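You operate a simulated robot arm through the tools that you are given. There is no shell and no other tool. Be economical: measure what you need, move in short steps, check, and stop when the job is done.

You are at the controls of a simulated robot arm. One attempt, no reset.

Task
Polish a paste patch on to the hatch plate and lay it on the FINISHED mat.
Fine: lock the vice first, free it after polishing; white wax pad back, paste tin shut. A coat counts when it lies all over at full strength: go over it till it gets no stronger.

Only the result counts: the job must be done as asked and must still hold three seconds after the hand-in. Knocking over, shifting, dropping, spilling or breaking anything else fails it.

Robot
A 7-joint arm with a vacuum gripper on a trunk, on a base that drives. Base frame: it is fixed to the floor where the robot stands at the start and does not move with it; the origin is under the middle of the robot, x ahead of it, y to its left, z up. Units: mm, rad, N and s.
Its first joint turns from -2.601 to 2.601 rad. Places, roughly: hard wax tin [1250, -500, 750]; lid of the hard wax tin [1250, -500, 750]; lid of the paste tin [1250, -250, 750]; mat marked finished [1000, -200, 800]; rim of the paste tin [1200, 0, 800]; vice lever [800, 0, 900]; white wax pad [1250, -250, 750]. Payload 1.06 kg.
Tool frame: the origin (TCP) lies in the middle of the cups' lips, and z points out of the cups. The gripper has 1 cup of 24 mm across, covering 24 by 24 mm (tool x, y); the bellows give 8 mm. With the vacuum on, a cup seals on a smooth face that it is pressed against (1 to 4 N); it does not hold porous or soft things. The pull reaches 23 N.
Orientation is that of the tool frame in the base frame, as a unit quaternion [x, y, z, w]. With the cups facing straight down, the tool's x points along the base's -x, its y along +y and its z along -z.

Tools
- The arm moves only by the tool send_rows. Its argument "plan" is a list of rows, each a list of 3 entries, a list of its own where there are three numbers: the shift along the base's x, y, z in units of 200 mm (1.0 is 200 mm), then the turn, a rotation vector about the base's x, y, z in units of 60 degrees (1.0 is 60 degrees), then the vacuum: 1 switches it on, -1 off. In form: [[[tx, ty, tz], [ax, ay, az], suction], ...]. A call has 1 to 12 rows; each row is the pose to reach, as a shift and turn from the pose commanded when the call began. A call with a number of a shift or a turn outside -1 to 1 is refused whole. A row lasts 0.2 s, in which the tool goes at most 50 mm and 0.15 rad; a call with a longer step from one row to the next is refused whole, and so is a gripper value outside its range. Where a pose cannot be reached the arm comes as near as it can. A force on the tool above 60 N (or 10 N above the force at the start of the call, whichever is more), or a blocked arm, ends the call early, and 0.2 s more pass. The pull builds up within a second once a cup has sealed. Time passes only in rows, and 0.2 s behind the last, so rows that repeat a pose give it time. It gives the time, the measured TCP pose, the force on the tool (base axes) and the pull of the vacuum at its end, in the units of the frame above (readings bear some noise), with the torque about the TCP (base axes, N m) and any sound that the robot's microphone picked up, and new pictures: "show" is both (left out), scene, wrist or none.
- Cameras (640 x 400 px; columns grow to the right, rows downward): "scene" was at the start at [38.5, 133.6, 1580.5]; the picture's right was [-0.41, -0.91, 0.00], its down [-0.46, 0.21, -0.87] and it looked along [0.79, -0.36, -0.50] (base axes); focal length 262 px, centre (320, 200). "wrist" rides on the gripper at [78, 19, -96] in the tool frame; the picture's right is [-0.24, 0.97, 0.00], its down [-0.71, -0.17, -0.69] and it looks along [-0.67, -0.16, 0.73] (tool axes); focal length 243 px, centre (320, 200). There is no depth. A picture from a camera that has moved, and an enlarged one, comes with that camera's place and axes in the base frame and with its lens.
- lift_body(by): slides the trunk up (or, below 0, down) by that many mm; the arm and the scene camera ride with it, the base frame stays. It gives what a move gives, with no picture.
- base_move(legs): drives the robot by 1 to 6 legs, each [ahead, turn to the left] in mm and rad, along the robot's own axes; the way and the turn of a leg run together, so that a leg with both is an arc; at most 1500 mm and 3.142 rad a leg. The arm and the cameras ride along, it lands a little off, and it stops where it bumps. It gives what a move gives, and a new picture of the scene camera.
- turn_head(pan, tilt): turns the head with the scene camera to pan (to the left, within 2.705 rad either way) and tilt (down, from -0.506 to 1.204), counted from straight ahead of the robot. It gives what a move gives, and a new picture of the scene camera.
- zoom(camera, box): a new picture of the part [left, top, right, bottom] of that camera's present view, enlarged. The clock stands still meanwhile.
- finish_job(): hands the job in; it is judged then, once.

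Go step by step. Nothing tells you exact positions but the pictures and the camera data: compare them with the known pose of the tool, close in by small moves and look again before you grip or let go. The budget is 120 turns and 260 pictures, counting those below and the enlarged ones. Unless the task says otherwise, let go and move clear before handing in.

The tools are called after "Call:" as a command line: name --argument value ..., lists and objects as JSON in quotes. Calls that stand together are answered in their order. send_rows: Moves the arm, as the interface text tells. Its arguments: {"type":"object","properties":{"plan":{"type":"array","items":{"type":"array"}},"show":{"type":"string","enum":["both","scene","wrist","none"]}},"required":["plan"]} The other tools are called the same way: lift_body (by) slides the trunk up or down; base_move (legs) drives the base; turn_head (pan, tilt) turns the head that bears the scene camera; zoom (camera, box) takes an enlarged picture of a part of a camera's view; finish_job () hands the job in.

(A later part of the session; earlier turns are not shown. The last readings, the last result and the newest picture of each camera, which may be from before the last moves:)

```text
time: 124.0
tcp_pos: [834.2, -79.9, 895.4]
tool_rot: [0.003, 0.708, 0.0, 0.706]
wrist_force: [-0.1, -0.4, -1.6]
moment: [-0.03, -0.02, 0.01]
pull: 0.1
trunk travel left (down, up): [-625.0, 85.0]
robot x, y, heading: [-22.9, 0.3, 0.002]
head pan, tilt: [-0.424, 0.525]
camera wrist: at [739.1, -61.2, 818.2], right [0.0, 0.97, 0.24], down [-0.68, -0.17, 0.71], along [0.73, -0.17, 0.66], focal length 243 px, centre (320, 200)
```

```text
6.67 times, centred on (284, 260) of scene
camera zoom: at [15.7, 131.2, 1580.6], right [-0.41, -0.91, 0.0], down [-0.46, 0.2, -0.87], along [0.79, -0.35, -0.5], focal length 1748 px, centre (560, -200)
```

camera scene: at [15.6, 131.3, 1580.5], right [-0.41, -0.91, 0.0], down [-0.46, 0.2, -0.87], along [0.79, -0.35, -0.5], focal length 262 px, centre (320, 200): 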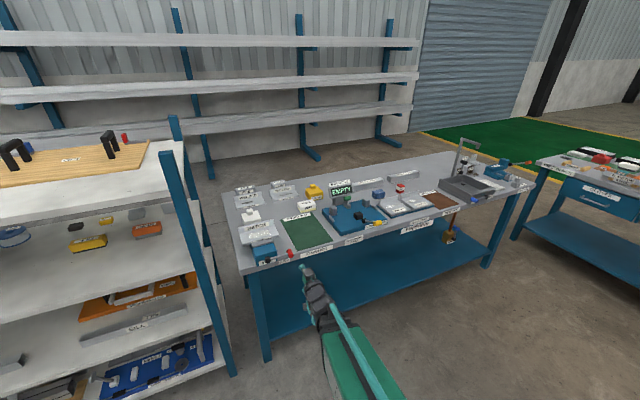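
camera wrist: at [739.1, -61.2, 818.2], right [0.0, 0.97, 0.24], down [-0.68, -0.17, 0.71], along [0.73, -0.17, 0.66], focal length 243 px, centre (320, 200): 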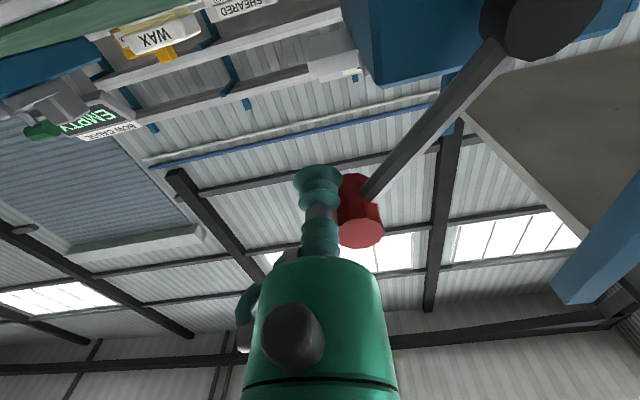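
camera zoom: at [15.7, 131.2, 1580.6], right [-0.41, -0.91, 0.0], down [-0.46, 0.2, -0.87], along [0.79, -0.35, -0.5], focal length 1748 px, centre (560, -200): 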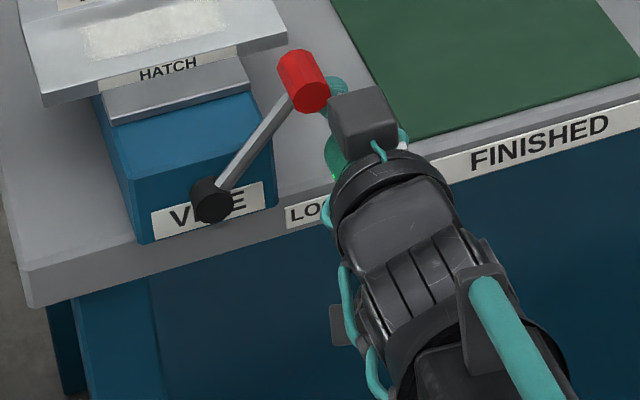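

Works well; continue to upright and slightly beyond to feel the stop.

Call:
send_rows --plan '[[[0, 0.05, 0.06], [0, 0, 0], -1], [[0, 0.1, 0.1], [0, 0, 0], -1], [[0, 0.15, 0.135], [0, 0, 0], -1], [[0, 0.2, 0.155], [0, 0, 0], -1], [[0, 0.25, 0.17], [0, 0, 0], -1], [[0, 0.28, 0.18], [0, 0, 0], -1], [[0, 0.28, 0.18], [0, 0, 0], -1]]' --show "wrist"

Call:
zoom --camera "scene" --box '[230, 220, 318, 280]'

```text
time: 125.6
tcp_pos: [834.3, -39.0, 933.2]
tool_rot: [-0.007, 0.709, 0.009, 0.705]
wrist_force: [0.2, -1.2, 0.0]
moment: [-0.02, 0.0, 0.03]
pull: 0.1
out of reach, approached as far as the arm can: row 4, 5, 6, 7
trunk travel left (down, up): [-625.0, 85.0]
robot x, y, heading: [-23.1, -5.7, 0.004]
head pan, tilt: [-0.424, 0.525]
camera wrist: at [738.2, -21.7, 856.5], right [-0.02, 0.97, 0.24], down [-0.68, -0.19, 0.71], along [0.74, -0.15, 0.66], focal length 243 px, centre (320, 200)
```

wrist: 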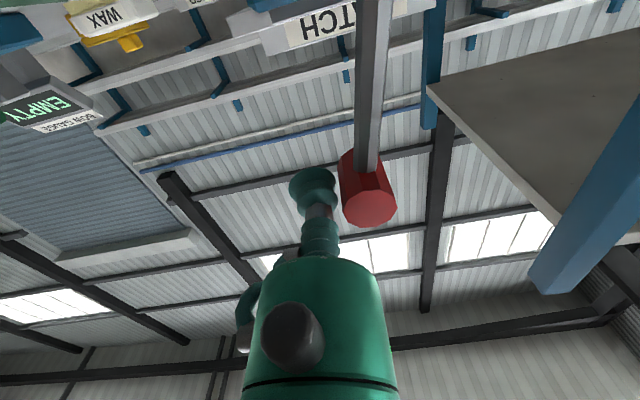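

```text
6.67 times, centred on (274, 250) of scene
camera zoom: at [15.5, 131.1, 1580.5], right [-0.41, -0.91, 0.0], down [-0.46, 0.2, -0.87], along [0.79, -0.35, -0.5], focal length 1748 px, centre (627, -133)
```

zoom: 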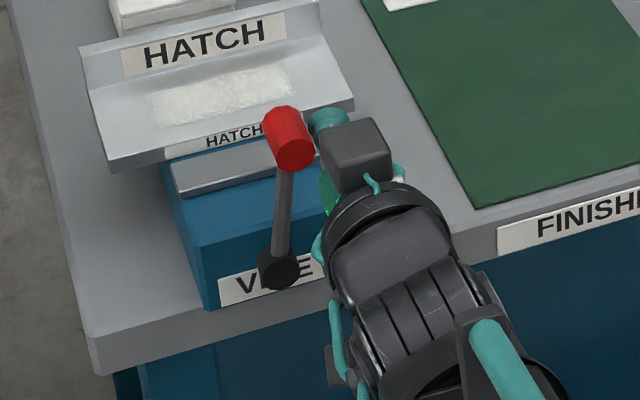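

The arm hits a joint limit just short of upright. I back out, return the tool to vertical, and finish with a side push.

Call:
send_rows --plan '[[[-0.15, -0.1, 0], [0, 0, 0], -1], [[-0.35, -0.2, 0], [0, 0.1, 0], -1], [[-0.5, -0.3, 0.1], [0, 0.24, 0], -1], [[-0.6, -0.35, 0.25], [0, 0.38, 0], -1], [[-0.6, -0.35, 0.4], [0, 0.52, 0], -1], [[-0.6, -0.35, 0.55], [0, 0.66, 0], -1], [[-0.6, -0.35, 0.65], [0, 0.75, 0], -1], [[-0.6, -0.35, 0.65], [0, 0.75, 0], -1]]' --show "none"

Call:
send_rows --plan '[[[0.1, 0, 0], [0, 0.14, 0], -1], [[0.2, 0, 0], [0, 0.28, 0], -1], [[0.3, 0, 0], [0, 0.42, 0], -1], [[0.4, 0, 0], [0, 0.56, 0], -1], [[0.5, 0, 0], [0, 0.7, 0], -1], [[0.5, 0, 0], [0, 0.75, 0], -1], [[0.5, 0, 0], [0, 0.75, 0], -1]]' --show "both"

```text
time: 127.4
tcp_pos: [711.2, -109.6, 1061.9]
tool_rot: [0.003, 0.925, 0.0, 0.381]
wrist_force: [-0.7, -0.2, -1.6]
moment: [-0.02, 0.0, 0.03]
pull: 0.1
trunk travel left (down, up): [-625.0, 85.0]
robot x, y, heading: [-23.3, -1.4, 0.006]
head pan, tilt: [-0.424, 0.525]
```

```text
time: 129.0
tcp_pos: [813.7, -109.7, 1062.5]
tool_rot: [0.002, 1.0, -0.001, -0.002]
wrist_force: [0.3, 0.0, -0.4]
moment: [-0.01, 0.01, 0.0]
pull: 0.1
trunk travel left (down, up): [-625.0, 85.0]
robot x, y, heading: [-22.1, -3.6, 0.004]
head pan, tilt: [-0.424, 0.525]
camera scene: at [15.5, 131.2, 1580.5], right [-0.41, -0.91, 0.0], down [-0.46, 0.2, -0.87], along [0.79, -0.35, -0.5], focal length 262 px, centre (320, 200)
camera wrist: at [736.2, -90.5, 1159.3], right [0.24, 0.97, 0.0], down [0.71, -0.17, 0.68], along [0.66, -0.17, -0.73], focal length 243 px, centre (320, 200)
```

scene: 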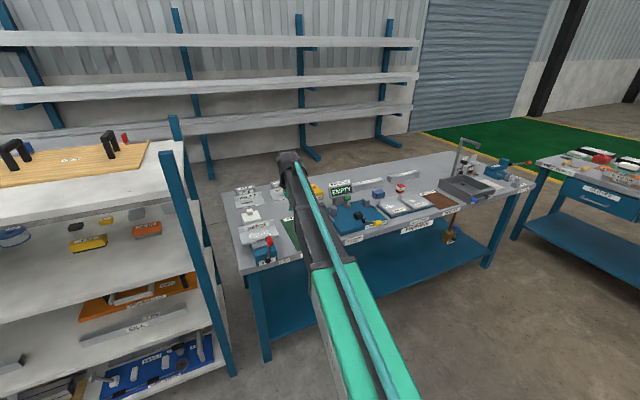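
wrist: 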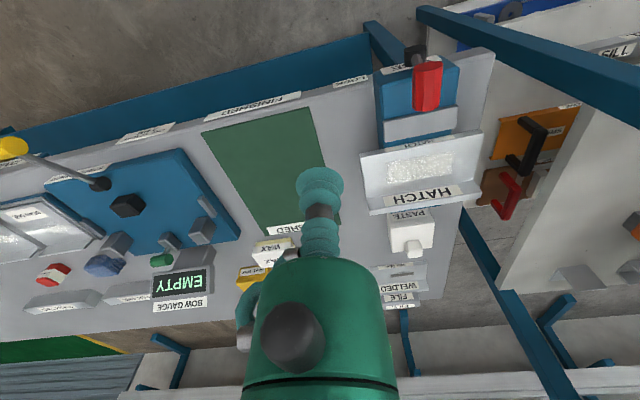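

Now a side push with the vertical tool from the right, until the upright stop.

Call:
send_rows --plan '[[[0.04, 0.1, -0.15], [0, 0, 0], -1], [[0.04, 0.2, -0.3], [0, 0, 0], -1], [[0.04, 0.22, -0.5], [0, 0, 0], -1], [[0.04, 0.22, -0.7], [0, 0, 0], -1], [[0.04, 0.25, -0.72], [0, 0, 0], -1], [[0.04, 0.32, -0.72], [0, 0, 0], -1], [[0.04, 0.39, -0.72], [0, 0, 0], -1], [[0.04, 0.43, -0.72], [0, 0, 0], -1], [[0.04, 0.43, -0.72], [0, 0, 0], -1]]' --show "wrist"

Call:
send_rows --plan '[[[0, 0.02, 0], [0, 0, 0], -1], [[0, 0.04, 0], [0, 0, 0], -1], [[0, 0.04, 0], [0, 0, 0], -1]]' --show "wrist"

```text
time: 131.0
tcp_pos: [821.1, -22.9, 919.7]
tool_rot: [0.002, 1.0, -0.001, -0.001]
wrist_force: [0.2, -2.6, 1.2]
moment: [0.06, 0.01, 0.02]
pull: 0.1
trunk travel left (down, up): [-625.0, 85.0]
robot x, y, heading: [-23.5, -2.3, 0.003]
head pan, tilt: [-0.424, 0.525]
camera wrist: at [744.9, -4.0, 1016.2], right [0.24, 0.97, 0.0], down [0.71, -0.17, 0.68], along [0.66, -0.17, -0.73], focal length 243 px, centre (320, 200)
```

wrist: 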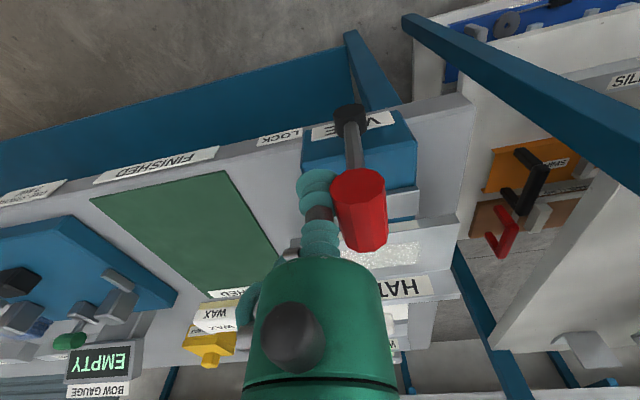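

```text
time: 131.8
tcp_pos: [821.9, -18.9, 918.8]
tool_rot: [0.003, 1.0, 0.0, -0.001]
wrist_force: [3.0, -18.0, 3.3]
moment: [0.32, 0.04, 0.01]
pull: 0.0
trunk travel left (down, up): [-625.0, 85.0]
robot x, y, heading: [-21.5, 0.5, -0.005]
head pan, tilt: [-0.424, 0.525]
camera wrist: at [744.3, 1.4, 1015.1], right [0.24, 0.97, 0.0], down [0.71, -0.17, 0.68], along [0.66, -0.17, -0.73], focal length 243 px, centre (320, 200)
```

wrist: 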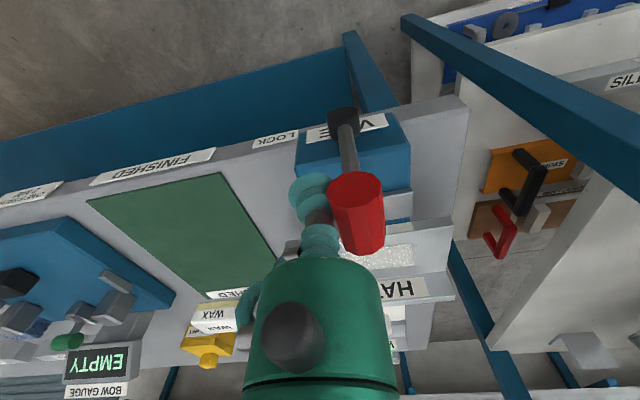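

The lever is at its upright stop – vice free. I back off, raise, and drive forward 200 mm for the plate.

Call:
send_rows --plan '[[[0, -0.1, 0], [0, 0, 0], -1], [[-0.02, -0.2, 0], [0, 0, 0], -1], [[-0.02, -0.25, 0.2], [0, 0, 0], -1], [[-0.02, -0.25, 0.4], [0, 0, 0], -1], [[-0.02, -0.25, 0.6], [0, 0, 0], -1], [[-0.02, -0.25, 0.75], [0, 0, 0], -1], [[-0.15, -0.4, 0.75], [0, 0, 0], -1], [[-0.3, -0.55, 0.75], [0, 0, 0], -1], [[-0.45, -0.7, 0.75], [0, 0, 0], -1]]' --show "none"

Call:
base_move --legs '[[200, 0]]'

Call:
zoom --camera "scene" --box '[230, 220, 342, 310]'

Call:
zoom --camera "wrist" --box '[360, 20, 600, 180]'

```text
time: 133.8
tcp_pos: [733.9, -156.6, 1065.1]
tool_rot: [0.001, 1.0, -0.001, -0.001]
wrist_force: [0.7, -0.3, -0.9]
moment: [-0.02, -0.01, -0.03]
pull: 0.1
trunk travel left (down, up): [-625.0, 85.0]
robot x, y, heading: [-20.7, -0.8, 0.006]
head pan, tilt: [-0.424, 0.525]
```

```text
time: 135.4
tcp_pos: [938.7, -156.2, 1065.6]
tool_rot: [0.002, 1.0, -0.001, -0.002]
wrist_force: [0.6, -0.4, 1.2]
moment: [0.03, 0.0, -0.01]
pull: 0.0
trunk travel left (down, up): [-625.0, 85.0]
robot x, y, heading: [185.2, 0.2, 0.003]
head pan, tilt: [-0.424, 0.525]
camera scene: at [221.4, 132.1, 1580.5], right [-0.41, -0.91, 0.0], down [-0.46, 0.2, -0.87], along [0.79, -0.35, -0.5], focal length 262 px, centre (320, 200)
```

scene: 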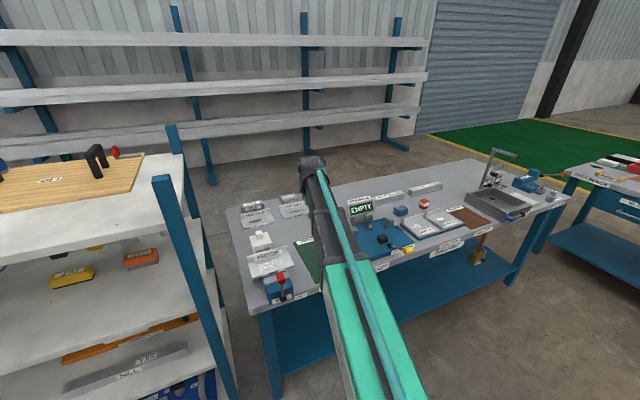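

```text
4.44 times, centred on (286, 265) of scene
camera zoom: at [221.4, 132.1, 1580.5], right [-0.41, -0.91, 0.0], down [-0.46, 0.2, -0.87], along [0.79, -0.35, -0.5], focal length 1165 px, centre (471, -89)
```

zoom: 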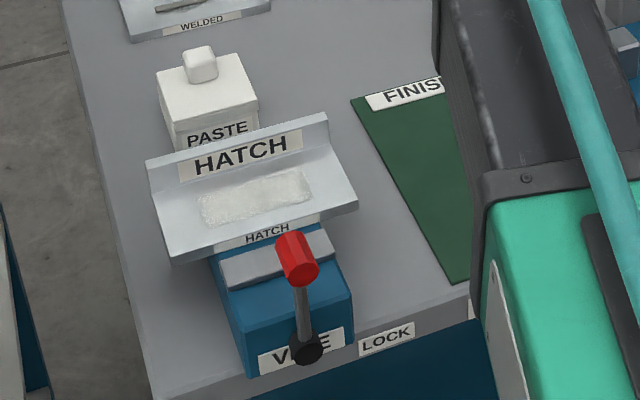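

```text
2.50 times, centred on (480, 100) of wrist
camera zoom: at [862.2, -136.1, 1162.6], right [0.24, 0.97, 0.0], down [0.71, -0.17, 0.68], along [0.66, -0.17, -0.73], focal length 606 px, centre (-80, 450)
```

zoom: 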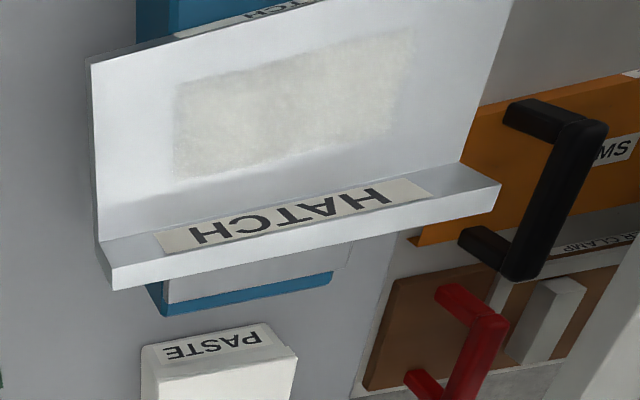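

The side strip of the tray (y −83..−48) is free of coat. I hover over (978,−66) to test a suction grip there.

Call:
send_rows --plan '[[[0.1, 0.2, 0], [0, 0, 0], -1], [[0.196, 0.4, -0.05], [0, 0, 0], -1], [[0.196, 0.45, -0.2], [0, 0, 0], -1], [[0.196, 0.45, -0.4], [0, 0, 0], -1], [[0.196, 0.45, -0.6], [0, 0, 0], -1], [[0.196, 0.45, -0.8], [0, 0, 0], -1], [[0.196, 0.45, -0.9], [0, 0, 0], -1], [[0.196, 0.45, -0.9], [0, 0, 0], -1]]' --show "wrist"

Call:
zoom --camera "wrist" --box '[230, 100, 410, 220]'

```text
time: 137.2
tcp_pos: [977.4, -64.5, 885.2]
tool_rot: [0.003, 1.0, -0.001, -0.001]
wrist_force: [-0.6, -0.4, -0.2]
moment: [-0.03, -0.02, -0.03]
pull: 0.1
trunk travel left (down, up): [-625.0, 85.0]
robot x, y, heading: [184.7, -1.2, 0.0]
head pan, tilt: [-0.424, 0.525]
camera wrist: at [900.8, -45.9, 982.2], right [0.24, 0.97, 0.0], down [0.71, -0.17, 0.68], along [0.66, -0.17, -0.73], focal length 243 px, centre (320, 200)
```

wrist: 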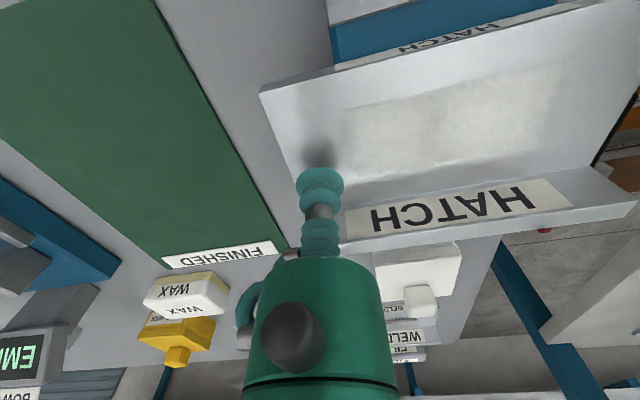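

```text
3.33 times, centred on (320, 160) of wrist
camera zoom: at [900.8, -45.9, 982.2], right [0.24, 0.97, 0.0], down [0.71, -0.17, 0.68], along [0.66, -0.17, -0.73], focal length 809 px, centre (320, 333)
```

zoom: 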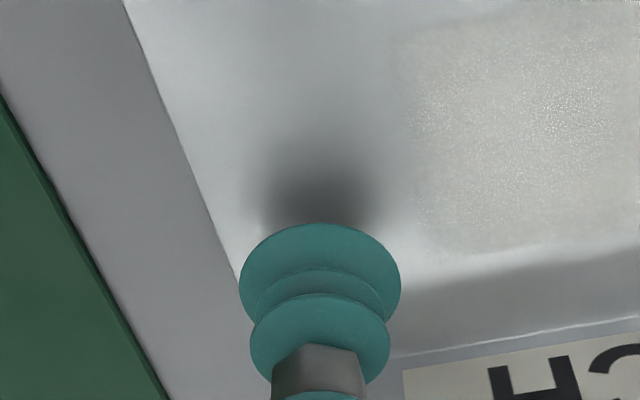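

Well centred on the strip. Press with vacuum on.

Call:
send_rows --plan '[[[0, 0, -0.04], [0, 0, 0], 1], [[0, 0, -0.07], [0, 0, 0], 1], [[0, 0, -0.08], [0, 0, 0], 1], [[0, 0, -0.085], [0, 0, 0], 1], [[0, 0, -0.085], [0, 0, 0], 1], [[0, 0, -0.085], [0, 0, 0], 1]]' --show "none"

```text
time: 138.6
tcp_pos: [976.9, -65.1, 869.8]
tool_rot: [0.002, 1.0, -0.001, 0.0]
wrist_force: [-0.4, 1.0, 14.0]
moment: [-0.03, -0.02, 0.02]
pull: 22.8
trunk travel left (down, up): [-625.0, 85.0]
robot x, y, heading: [184.0, -1.2, 0.005]
head pan, tilt: [-0.424, 0.525]
```

Sealed. A very small test lift to feel the weight and moment.

Call:
send_rows --plan '[[[0, 0, 0.015], [0, 0, 0], 1], [[0, 0, 0.025], [0, 0, 0], 1], [[0, 0, 0.035], [0, 0, 0], 1], [[0, 0, 0.035], [0, 0, 0], 1]]' --show "wrist"

Call:
zoom --camera "scene" --box '[230, 230, 326, 300]'

```text
time: 139.6
tcp_pos: [978.6, -65.3, 875.5]
tool_rot: [0.003, 1.0, -0.002, -0.002]
wrist_force: [-5.4, 0.5, -0.2]
moment: [-0.09, 0.01, 0.01]
pull: 22.8
trunk travel left (down, up): [-625.0, 85.0]
robot x, y, heading: [184.0, 0.9, 0.004]
head pan, tilt: [-0.424, 0.525]
camera wrist: at [900.6, -46.2, 972.7], right [0.24, 0.97, 0.0], down [0.71, -0.17, 0.68], along [0.66, -0.17, -0.73], focal length 243 px, centre (320, 200)
```

wrist: 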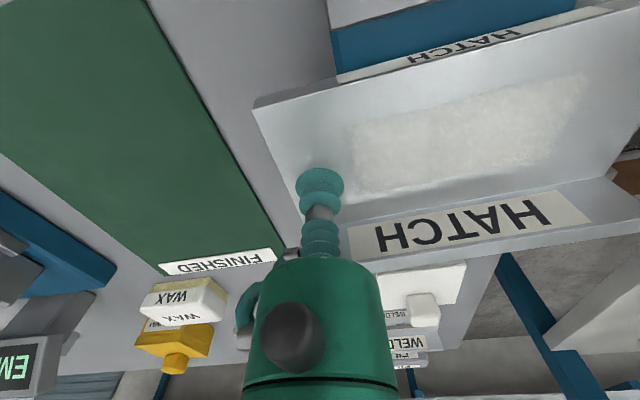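

```text
5.71 times, centred on (278, 265) of scene
camera zoom: at [220.5, 132.1, 1580.5], right [-0.41, -0.91, 0.0], down [-0.46, 0.2, -0.87], along [0.79, -0.35, -0.5], focal length 1498 px, centre (560, -171)
```

zoom: 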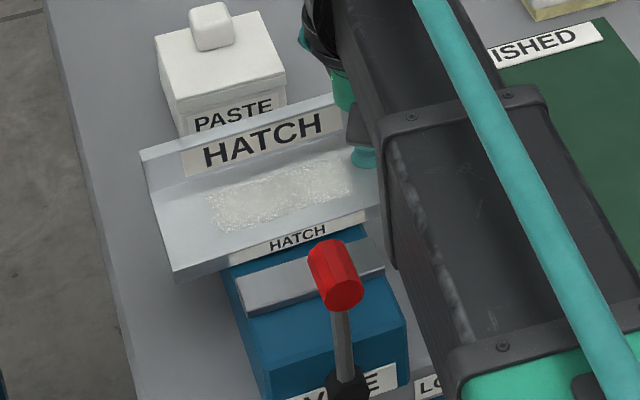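

Plate follows with a small moment (−0.09 N m). Lift further carefully.

Call:
send_rows --plan '[[[0, 0, 0.02], [0, 0, 0], 1], [[0, 0, 0.04], [0, 0, 0], 1], [[0, 0, 0.06], [0, 0, 0], 1], [[0, 0, 0.06], [0, 0, 0], 1]]' --show "wrist"

Call:
zoom --camera "scene" --box '[230, 230, 326, 300]'

```text
time: 140.6
tcp_pos: [979.3, -65.9, 888.7]
tool_rot: [0.002, 1.0, -0.001, -0.001]
wrist_force: [-0.9, 1.0, -4.8]
moment: [-0.2, -0.02, 0.08]
pull: 22.8
trunk travel left (down, up): [-625.0, 85.0]
robot x, y, heading: [182.3, -2.2, 0.001]
head pan, tilt: [-0.424, 0.525]
camera wrist: at [901.8, -46.6, 984.8], right [0.24, 0.97, 0.0], down [0.71, -0.17, 0.68], along [0.66, -0.17, -0.73], focal length 243 px, centre (320, 200)
```

wrist: 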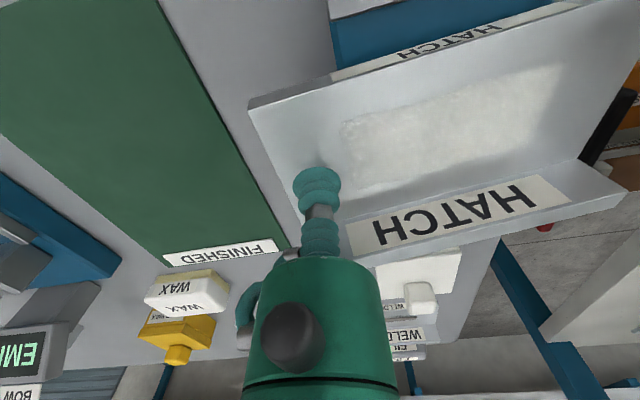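

```text
5.71 times, centred on (278, 265) of scene
camera zoom: at [220.9, 132.3, 1580.5], right [-0.41, -0.91, 0.0], down [-0.46, 0.2, -0.87], along [0.79, -0.35, -0.5], focal length 1498 px, centre (560, -171)
```

zoom: 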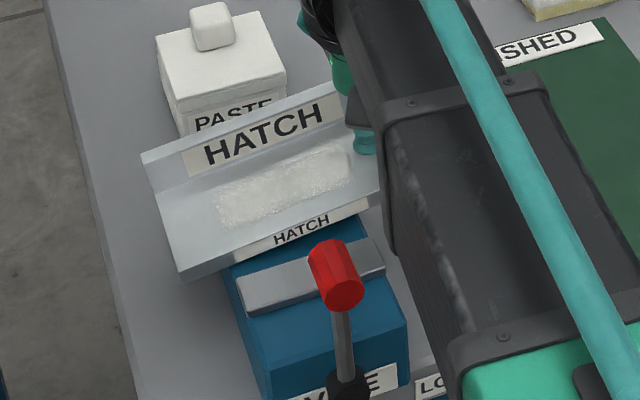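

The off-centre grip carries ~0.2 N m already (plate ≈0.6 kg) – risky. I set it back in place and will regrip near its centre of mass.

Call:
send_rows --plan '[[[0, 0, -0.03], [0, 0, 0], 1], [[0, 0, -0.06], [0, 0, 0], 1], [[0, 0, -0.08], [0, 0, 0], 1], [[0, 0, -0.09], [0, 0, 0], 1], [[0, 0, -0.09], [0, 0, 0], 1]]' --show "wrist"

Call:
zoom --camera "scene" --box '[230, 230, 326, 300]'

```text
time: 141.8
tcp_pos: [978.2, -65.6, 870.9]
tool_rot: [0.002, 1.0, -0.002, 0.0]
wrist_force: [-1.4, -5.3, 11.5]
moment: [0.23, -0.21, -0.08]
pull: 23.3
trunk travel left (down, up): [-625.0, 85.0]
robot x, y, heading: [179.5, -3.5, 0.005]
head pan, tilt: [-0.424, 0.525]
camera wrist: at [900.5, -46.8, 967.8], right [0.24, 0.97, 0.0], down [0.71, -0.17, 0.68], along [0.66, -0.17, -0.73], focal length 243 px, centre (320, 200)
```

wrist: 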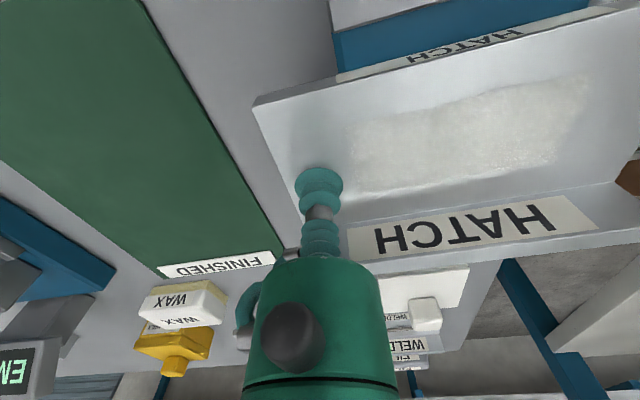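

```text
5.71 times, centred on (278, 265) of scene
camera zoom: at [219.0, 131.5, 1580.8], right [-0.41, -0.91, 0.0], down [-0.46, 0.21, -0.87], along [0.79, -0.35, -0.5], focal length 1498 px, centre (560, -171)
```

zoom: 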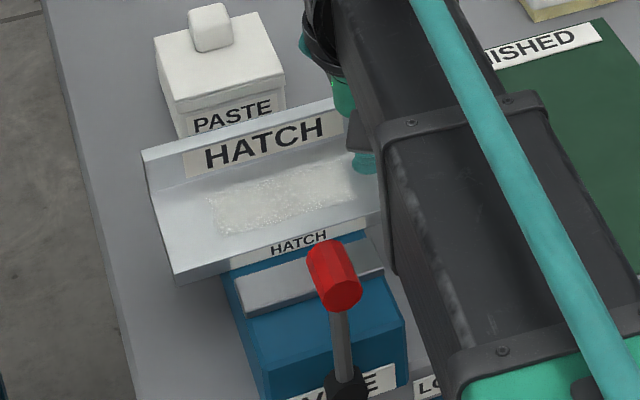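

Call:
send_rows --plan '[[[0, 0, 0], [0, 0, 0], -1], [[0, 0, 0], [0, 0, 0], -1], [[0, 0, 0.01], [0, 0, 0], -1], [[0, 0, 0.05], [0, 0, 0], -1], [[0, 0, 0.2], [0, 0, 0], -1], [[0, 0, 0.4], [0, 0, 0], -1], [[-0.1, -0.1, 0.6], [0, 0, 0], -1], [[-0.1, -0.1, 0.6], [0, 0, 0], -1]]' --show "wrist"

Call:
zoom --camera "scene" --box '[230, 230, 326, 300]'

Call:
zoom --camera "wrist" --box '[340, 40, 580, 200]'

```text
time: 143.6
tcp_pos: [960.5, -84.6, 991.7]
tool_rot: [0.003, 1.0, 0.0, -0.001]
wrist_force: [1.0, -0.4, -0.4]
moment: [0.02, 0.01, 0.02]
pull: 0.1
trunk travel left (down, up): [-625.0, 85.0]
robot x, y, heading: [184.1, -3.3, 0.007]
head pan, tilt: [-0.424, 0.525]
camera wrist: at [883.3, -65.6, 1088.6], right [0.24, 0.97, 0.0], down [0.71, -0.17, 0.68], along [0.66, -0.17, -0.73], focal length 243 px, centre (320, 200)
```

wrist: 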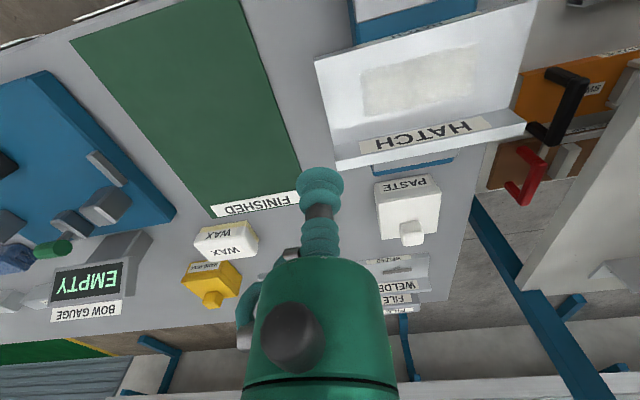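

```text
5.71 times, centred on (278, 265) of scene
camera zoom: at [220.5, 132.0, 1580.5], right [-0.41, -0.91, 0.0], down [-0.46, 0.2, -0.87], along [0.79, -0.35, -0.5], focal length 1498 px, centre (560, -171)
```

zoom: 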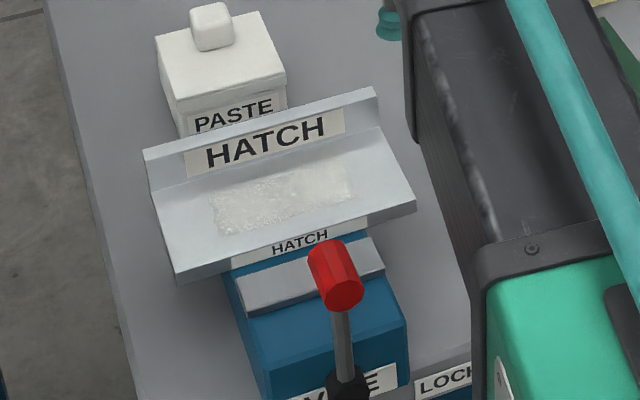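

```text
2.50 times, centred on (460, 120) of wrist
camera zoom: at [883.3, -65.6, 1088.6], right [0.24, 0.97, 0.0], down [0.71, -0.17, 0.68], along [0.66, -0.17, -0.73], focal length 606 px, centre (-30, 400)
```

zoom: 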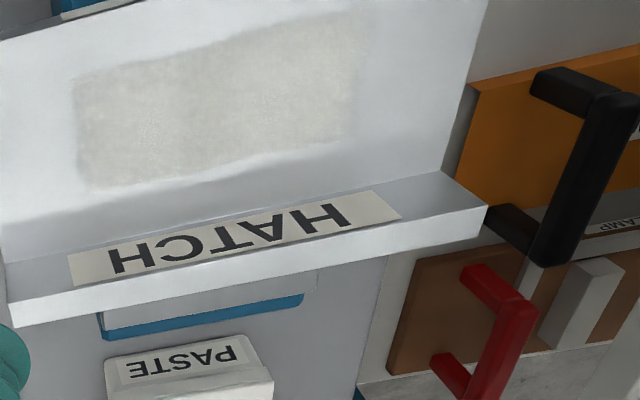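

Plate is properly seated. Best grip is just behind the coat (x≈997, y≈−2), near the centre of mass; I yaw the tool 90° so the box on the gripper keeps clear of the flange.

Call:
send_rows --plan '[[[0.0, 0.1, 0.05], [0, 0, 0.14], -1], [[0.05, 0.2, 0.05], [0, 0, 0.28], -1], [[0.1, 0.3, 0.05], [0, 0, 0.42], -1], [[0.15, 0.4, 0.05], [0, 0, 0.56], -1], [[0.18, 0.41, 0.05], [0, 0, 0.7], -1], [[0.18, 0.41, 0.05], [0, 0, 0.75], -1]]' --show "none"

Call:
send_rows --plan '[[[0.0, 0, 0], [0, 0, 0.14], -1], [[0, 0, 0], [0, 0, 0.28], -1], [[0, 0, 0], [0, 0, 0.42], -1], [[0, 0, 0], [0, 0, 0.56], -1], [[0, 0, 0], [0, 0, 0.7], -1], [[0, 0, 0], [0, 0, 0.75], -1], [[0, 0, 0], [0, 0, 0.75], -1]]' --show "both"

```text
time: 145.0
tcp_pos: [994.0, -2.4, 1000.7]
tool_rot: [-0.382, 0.924, -0.001, -0.001]
wrist_force: [0.1, -0.1, 0.3]
moment: [-0.01, 0.02, 0.01]
pull: 0.0
trunk travel left (down, up): [-625.0, 85.0]
robot x, y, heading: [184.2, -2.1, 0.005]
head pan, tilt: [-0.424, 0.525]
```

```text
time: 146.6
tcp_pos: [995.3, -4.7, 1000.1]
tool_rot: [-0.706, 0.708, -0.001, 0.001]
wrist_force: [0.1, 0.4, 0.4]
moment: [-0.01, -0.04, 0.02]
pull: 0.1
trunk travel left (down, up): [-625.0, 85.0]
robot x, y, heading: [183.5, -3.3, 0.005]
head pan, tilt: [-0.424, 0.525]
camera scene: at [220.6, 132.1, 1580.5], right [-0.41, -0.91, 0.0], down [-0.46, 0.2, -0.87], along [0.79, -0.35, -0.5], focal length 262 px, centre (320, 200)
camera wrist: at [975.5, -81.6, 1097.1], right [-0.97, 0.24, 0.0], down [0.17, 0.71, 0.68], along [0.16, 0.66, -0.73], focal length 243 px, centre (320, 200)
```

scene: 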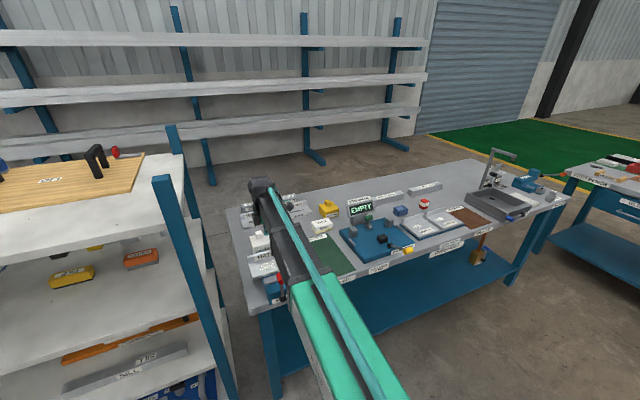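
wrist: 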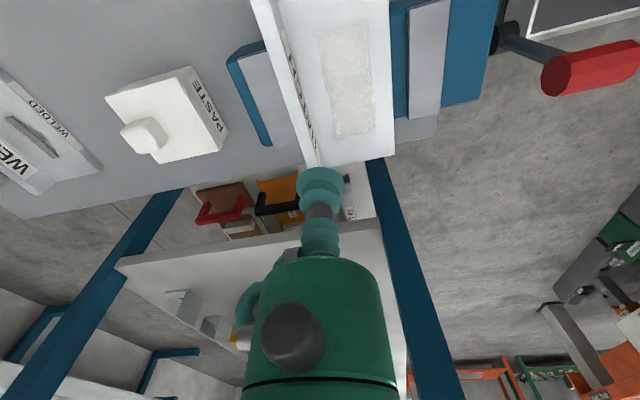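

Rotation done. Descend to just above flange height and check fore-aft placement.

Call:
send_rows --plan '[[[0.0, 0.01, -0.2], [0, 0, 0], -1], [[0.0, 0.01, -0.4], [0, 0, 0], -1], [[0, 0.01, -0.42], [0, 0, 0], -1], [[0, 0.01, -0.42], [0, 0, 0], -1]]' --show "wrist"

Call:
zoom --camera "wrist" --box '[245, 90, 395, 190]'

```text
time: 147.6
tcp_pos: [996.6, -2.9, 916.4]
tool_rot: [-0.705, 0.71, -0.001, -0.001]
wrist_force: [-0.9, -0.7, -0.3]
moment: [0.01, 0.03, -0.04]
pull: 0.2
trunk travel left (down, up): [-625.0, 85.0]
robot x, y, heading: [186.8, -4.0, 0.003]
head pan, tilt: [-0.424, 0.525]
camera wrist: at [976.2, -80.2, 1013.3], right [-0.97, 0.24, 0.0], down [0.17, 0.71, 0.68], along [0.17, 0.66, -0.73], focal length 243 px, centre (320, 200)
```

wrist: 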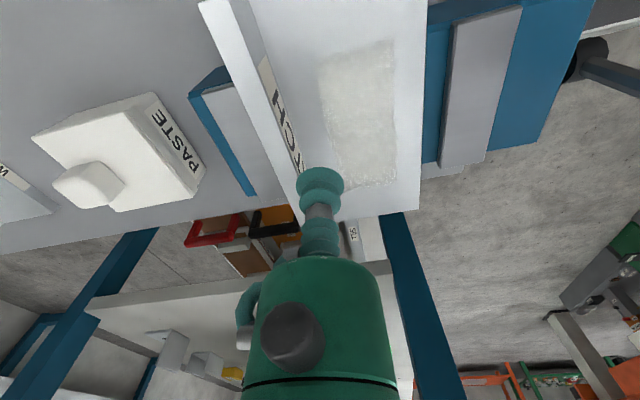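

```text
4.00 times, centred on (320, 140) of wrist
camera zoom: at [976.2, -80.2, 1013.3], right [-0.97, 0.24, 0.0], down [0.17, 0.71, 0.68], along [0.17, 0.66, -0.73], focal length 970 px, centre (320, 440)
```

zoom: 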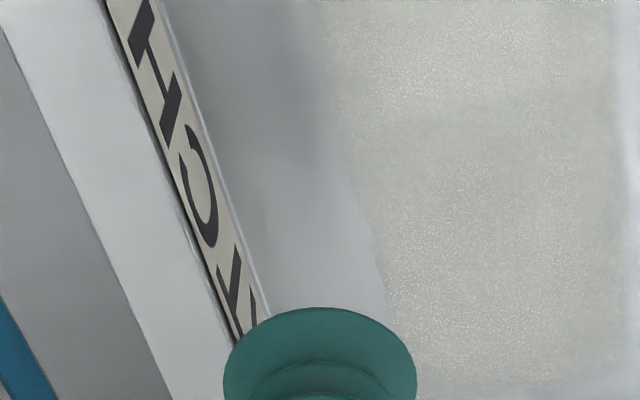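

Flange wall is ~15 mm ahead of the cup axis and the coat edge ~7 mm behind. I shift +1.5 mm, descend beside the flange and seal.

Call:
send_rows --plan '[[[0.0075, 0, -0.1], [0, 0, 0], 1], [[0.0075, 0, -0.18], [0, 0, 0], 1], [[0.0075, 0, -0.22], [0, 0, 0], 1], [[0.0075, 0, -0.235], [0, 0, 0], 1], [[0.0075, 0, -0.24], [0, 0, 0], 1], [[0.0075, 0, -0.24], [0, 0, 0], 1], [[0.0075, 0, -0.24], [0, 0, 0], 1]]' --show "wrist"

Call:
zoom --camera "scene" --box '[230, 230, 326, 300]'

```text
time: 149.2
tcp_pos: [994.0, -1.8, 869.5]
tool_rot: [-0.705, 0.709, -0.001, 0.001]
wrist_force: [4.5, -1.6, 15.0]
moment: [-0.01, -0.02, 0.02]
pull: 22.5
trunk travel left (down, up): [-625.0, 85.0]
robot x, y, heading: [179.0, -3.1, 0.002]
head pan, tilt: [-0.424, 0.525]
camera wrist: at [976.1, -80.1, 965.6], right [-0.97, 0.24, 0.0], down [0.17, 0.71, 0.68], along [0.17, 0.66, -0.73], focal length 243 px, centre (320, 200)
```

wrist: 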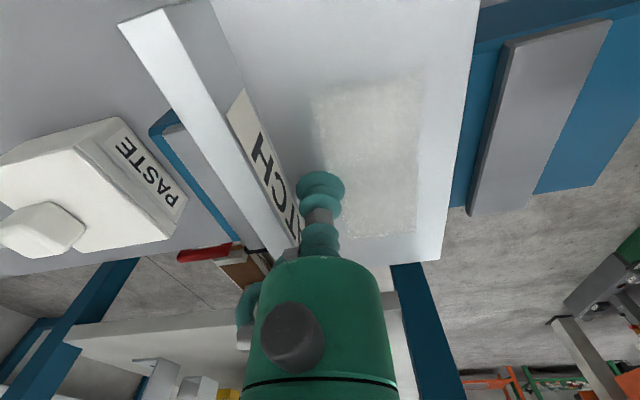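

```text
5.71 times, centred on (278, 265) of scene
camera zoom: at [219.3, 131.9, 1580.6], right [-0.41, -0.91, 0.0], down [-0.46, 0.2, -0.87], along [0.79, -0.35, -0.5], focal length 1498 px, centre (560, -171)
```

zoom: 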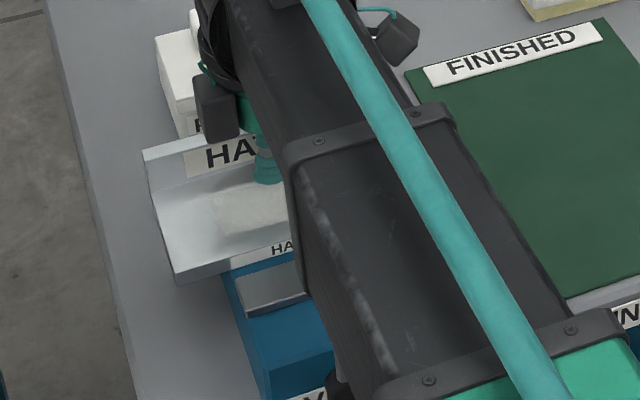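

Sealed (pull 22.5). Slow lift with a check of force and moment.

Call:
send_rows --plan '[[[0, 0, 0.02], [0, 0, 0], 1], [[0, 0, 0.04], [0, 0, 0], 1], [[0, 0, 0.06], [0, 0, 0], 1], [[0, 0, 0.08], [0, 0, 0], 1], [[0, 0, 0.1], [0, 0, 0], 1], [[0, 0, 0.1], [0, 0, 0], 1]]' --show "wrist"

Call:
zoom --camera "scene" --box '[230, 230, 326, 300]'

```text
time: 150.6
tcp_pos: [995.3, -1.7, 889.0]
tool_rot: [-0.705, 0.709, -0.001, 0.0]
wrist_force: [-0.1, 0.6, -6.7]
moment: [0.01, -0.08, 0.0]
pull: 22.9
trunk travel left (down, up): [-625.0, 85.0]
robot x, y, heading: [182.9, -2.4, 0.005]
head pan, tilt: [-0.424, 0.525]
camera wrist: at [977.6, -80.0, 984.8], right [-0.97, 0.24, 0.0], down [0.17, 0.71, 0.68], along [0.17, 0.66, -0.73], focal length 243 px, centre (320, 200)
```

wrist: 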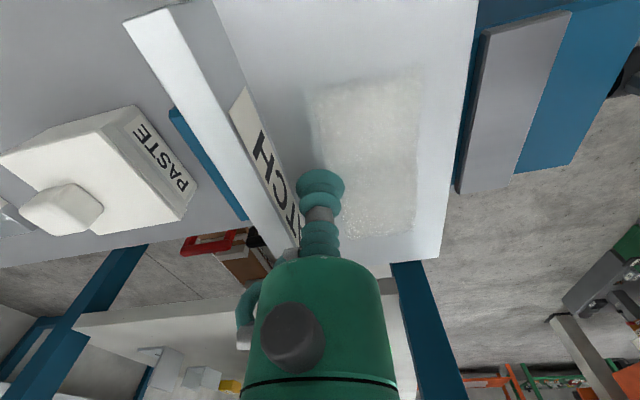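

```text
5.71 times, centred on (278, 265) of scene
camera zoom: at [221.2, 132.1, 1580.5], right [-0.41, -0.91, 0.0], down [-0.46, 0.2, -0.87], along [0.79, -0.35, -0.5], focal length 1498 px, centre (560, -171)
```

zoom: 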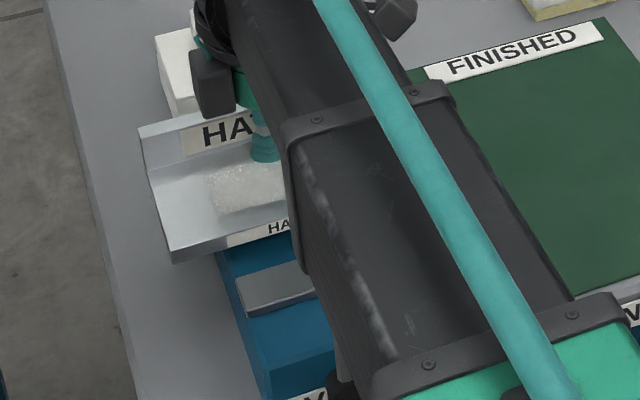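

Lifted level, ~0.65 kg, tiny moment. Raise and carry toward the mat (centre ≈(1009,−231)).

Call:
send_rows --plan '[[[0, 0, 0.15], [0, 0, 0], 1], [[0, 0, 0.3], [0, 0, 0], 1], [[0, 0, 0.45], [0, 0, 0], 1], [[0, -0.1, 0.45], [0, 0, 0], 1], [[0.02, -0.25, 0.45], [0, 0, 0], 1], [[0.04, -0.4, 0.45], [0, 0, 0], 1], [[0.06, -0.55, 0.45], [0, 0, 0], 1], [[0.08, -0.7, 0.45], [0, 0, 0], 1], [[0.1, -0.85, 0.45], [0, 0, 0], 1], [[0.1, -1, 0.45], [0, 0, 0], 1], [[0.1, -1, 0.45], [0, 0, 0], 1]]' --show "both"

Call:
zoom --camera "scene" --box '[250, 210, 378, 310]'

```text
time: 153.0
tcp_pos: [1016.0, -201.3, 978.6]
tool_rot: [-0.706, 0.709, -0.001, 0.0]
wrist_force: [0.3, 0.2, -5.9]
moment: [-0.01, -0.06, -0.03]
pull: 23.1
trunk travel left (down, up): [-625.0, 85.0]
robot x, y, heading: [184.5, -2.2, 0.004]
head pan, tilt: [-0.424, 0.525]
camera scene: at [221.1, 132.0, 1580.5], right [-0.41, -0.91, 0.0], down [-0.46, 0.2, -0.87], along [0.79, -0.35, -0.5], focal length 262 px, centre (320, 200)
camera wrist: at [996.7, -279.1, 1076.0], right [-0.97, 0.24, 0.0], down [0.17, 0.71, 0.68], along [0.17, 0.66, -0.73], focal length 243 px, centre (320, 200)
```

scene: 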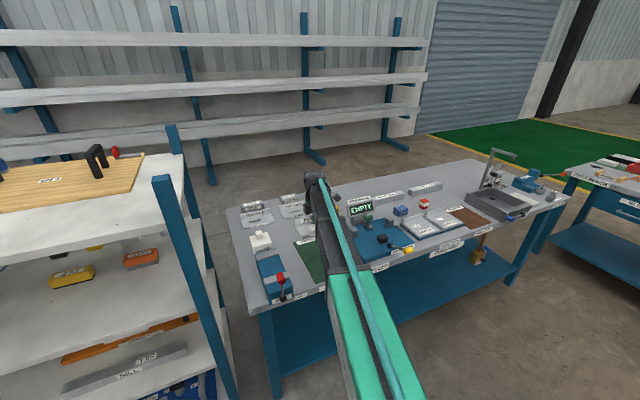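
wrist: 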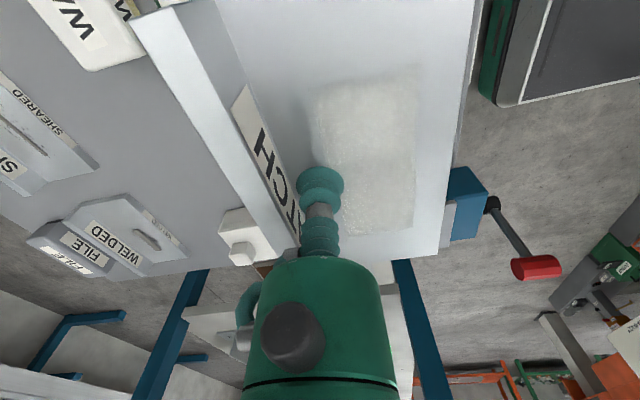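

```text
4.00 times, centred on (314, 260) of scene
camera zoom: at [221.1, 132.0, 1580.5], right [-0.41, -0.91, 0.0], down [-0.46, 0.2, -0.87], along [0.79, -0.35, -0.5], focal length 1049 px, centre (344, -40)
```

zoom: 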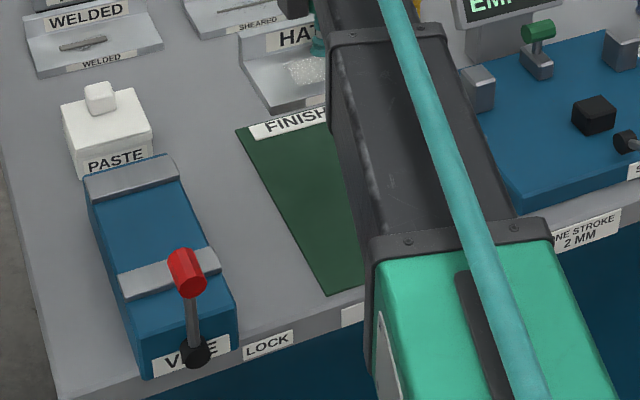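

Mat left edge is at y≈−143, so I target TCP (1016,−231.5). Descend to ~20 mm above and inspect.

Call:
send_rows --plan '[[[0, -0.1, 0], [0, 0, 0], 1], [[0, -0.151, -0.1], [0, 0, 0], 1], [[0, -0.151, -0.25], [0, 0, 0], 1], [[0, -0.151, -0.4], [0, 0, 0], 1], [[0, -0.151, -0.55], [0, 0, 0], 1], [[0, -0.151, -0.68], [0, 0, 0], 1], [[0, -0.151, -0.7], [0, 0, 0], 1], [[0, -0.151, -0.7], [0, 0, 0], 1]]' --show "wrist"

Call:
zoom --camera "scene" --box '[280, 220, 376, 300]'

```text
time: 154.8
tcp_pos: [1016.1, -229.5, 838.1]
tool_rot: [-0.705, 0.709, -0.001, 0.0]
wrist_force: [1.2, -0.1, -5.8]
moment: [0.03, -0.07, 0.03]
pull: 23.4
trunk travel left (down, up): [-625.0, 85.0]
robot x, y, heading: [183.2, -0.8, 0.004]
head pan, tilt: [-0.424, 0.525]
camera wrist: at [996.5, -307.9, 935.3], right [-0.97, 0.24, 0.0], down [0.17, 0.71, 0.68], along [0.17, 0.66, -0.73], focal length 243 px, centre (320, 200)
```

wrist: 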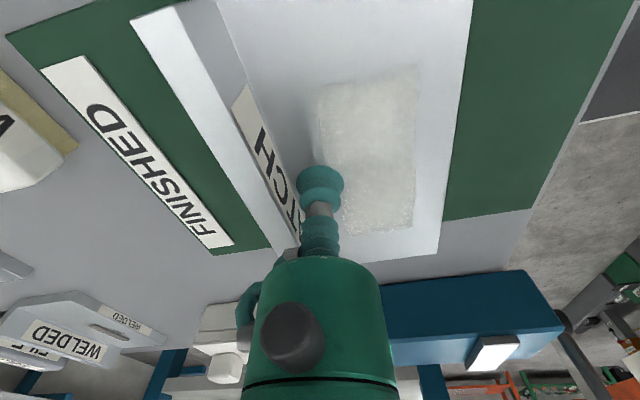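

```text
5.00 times, centred on (328, 260) of scene
camera zoom: at [221.1, 131.9, 1580.5], right [-0.41, -0.91, 0.0], down [-0.46, 0.2, -0.87], along [0.79, -0.35, -0.5], focal length 1311 px, centre (280, -100)
```

zoom: 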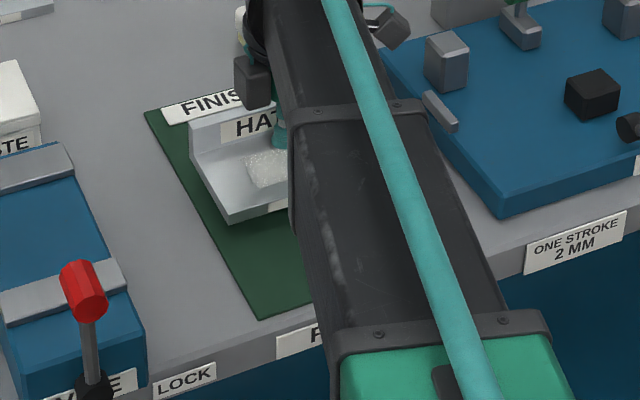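

Placement is centred on the mat. Lower in small steps until it rests.

Call:
send_rows --plan '[[[0, -0.005, -0.04], [0, 0, 0], 1], [[0, -0.005, -0.08], [0, 0, 0], 1], [[0, -0.005, -0.1], [0, 0, 0], 1], [[0, -0.005, -0.1], [0, 0, 0], 1]]' --show "none"

Call:
send_rows --plan '[[[0, 0, -0.02], [0, 0, 0], 1], [[0, 0, -0.03], [0, 0, 0], 1], [[0, 0, -0.03], [0, 0, 0], 1]]' --show "none"

Call:
zoom --camera "scene" --box '[280, 220, 376, 300]'

```text
time: 155.8
tcp_pos: [1014.9, -232.1, 818.2]
tool_rot: [-0.705, 0.709, -0.002, 0.0]
wrist_force: [-0.9, 0.6, -5.8]
moment: [-0.01, -0.09, 0.01]
pull: 22.6
trunk travel left (down, up): [-625.0, 85.0]
robot x, y, heading: [181.9, -0.6, 0.005]
head pan, tilt: [-0.424, 0.525]
```

```text
time: 156.6
tcp_pos: [1015.2, -231.8, 813.5]
tool_rot: [-0.705, 0.709, -0.003, 0.0]
wrist_force: [4.2, -0.4, 17.3]
moment: [0.05, 0.0, -0.04]
pull: 22.5
trunk travel left (down, up): [-625.0, 85.0]
robot x, y, heading: [182.5, -1.8, 0.004]
head pan, tilt: [-0.424, 0.525]
```

```text
5.00 times, centred on (328, 260) of scene
camera zoom: at [219.0, 132.6, 1580.7], right [-0.41, -0.91, 0.0], down [-0.46, 0.2, -0.87], along [0.79, -0.35, -0.5], focal length 1311 px, centre (280, -100)
```

zoom: 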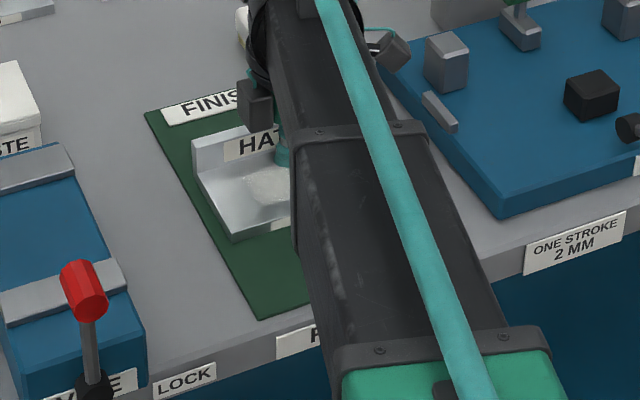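

The plate rests on the mat (contact force). Ease, release and lift straight up.

Call:
send_rows --plan '[[[0, 0, 0.01], [0, 0, 0], -1], [[0, 0, 0.01], [0, 0, 0], -1], [[0, 0, 0.015], [0, 0, 0], -1], [[0, 0, 0.04], [0, 0, 0], -1], [[0, 0, 0.12], [0, 0, 0], -1], [[0, 0, 0.3], [0, 0, 0], -1], [[0, 0, 0.5], [0, 0, 0], -1], [[0, 0, 0.7], [0, 0, 0], -1], [[-0.15, 0.15, 0.85], [0, 0, 0], -1], [[-0.3, 0.3, 1], [0, 0, 0], -1], [[-0.3, 0.5, 1], [0, 0, 0], -1], [[-0.3, 0.7, 1], [0, 0, 0], -1]]' --show "both"

Call:
zoom --camera "scene" --box '[280, 220, 360, 280]'

Call:
zoom --camera "scene" --box '[230, 200, 360, 310]'

```text
refused: row 9 steps farther than a row can; nothing moved
```

```text
6.67 times, centred on (320, 250) of scene
camera zoom: at [219.0, 132.6, 1580.7], right [-0.41, -0.91, 0.0], down [-0.46, 0.2, -0.87], along [0.79, -0.35, -0.5], focal length 1748 px, centre (320, -133)
```

zoom: 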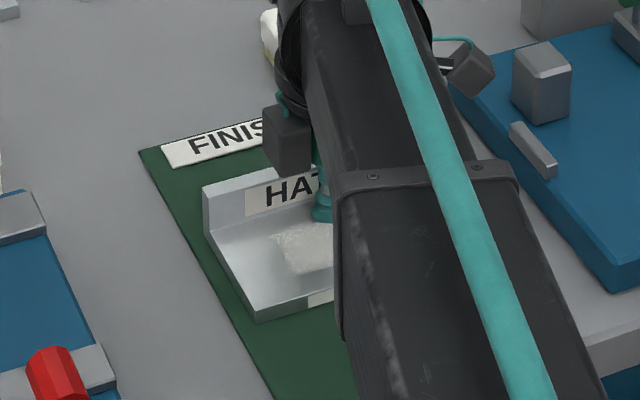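

```text
3.64 times, centred on (295, 255) of scene
camera zoom: at [219.0, 132.6, 1580.7], right [-0.41, -0.91, 0.0], down [-0.46, 0.2, -0.87], along [0.79, -0.35, -0.5], focal length 953 px, centre (411, 0)
```

zoom: 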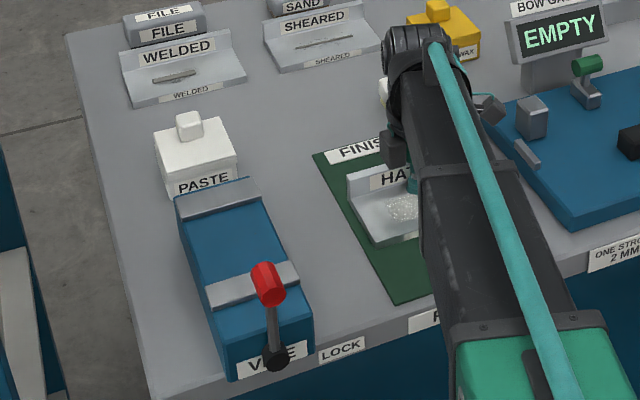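

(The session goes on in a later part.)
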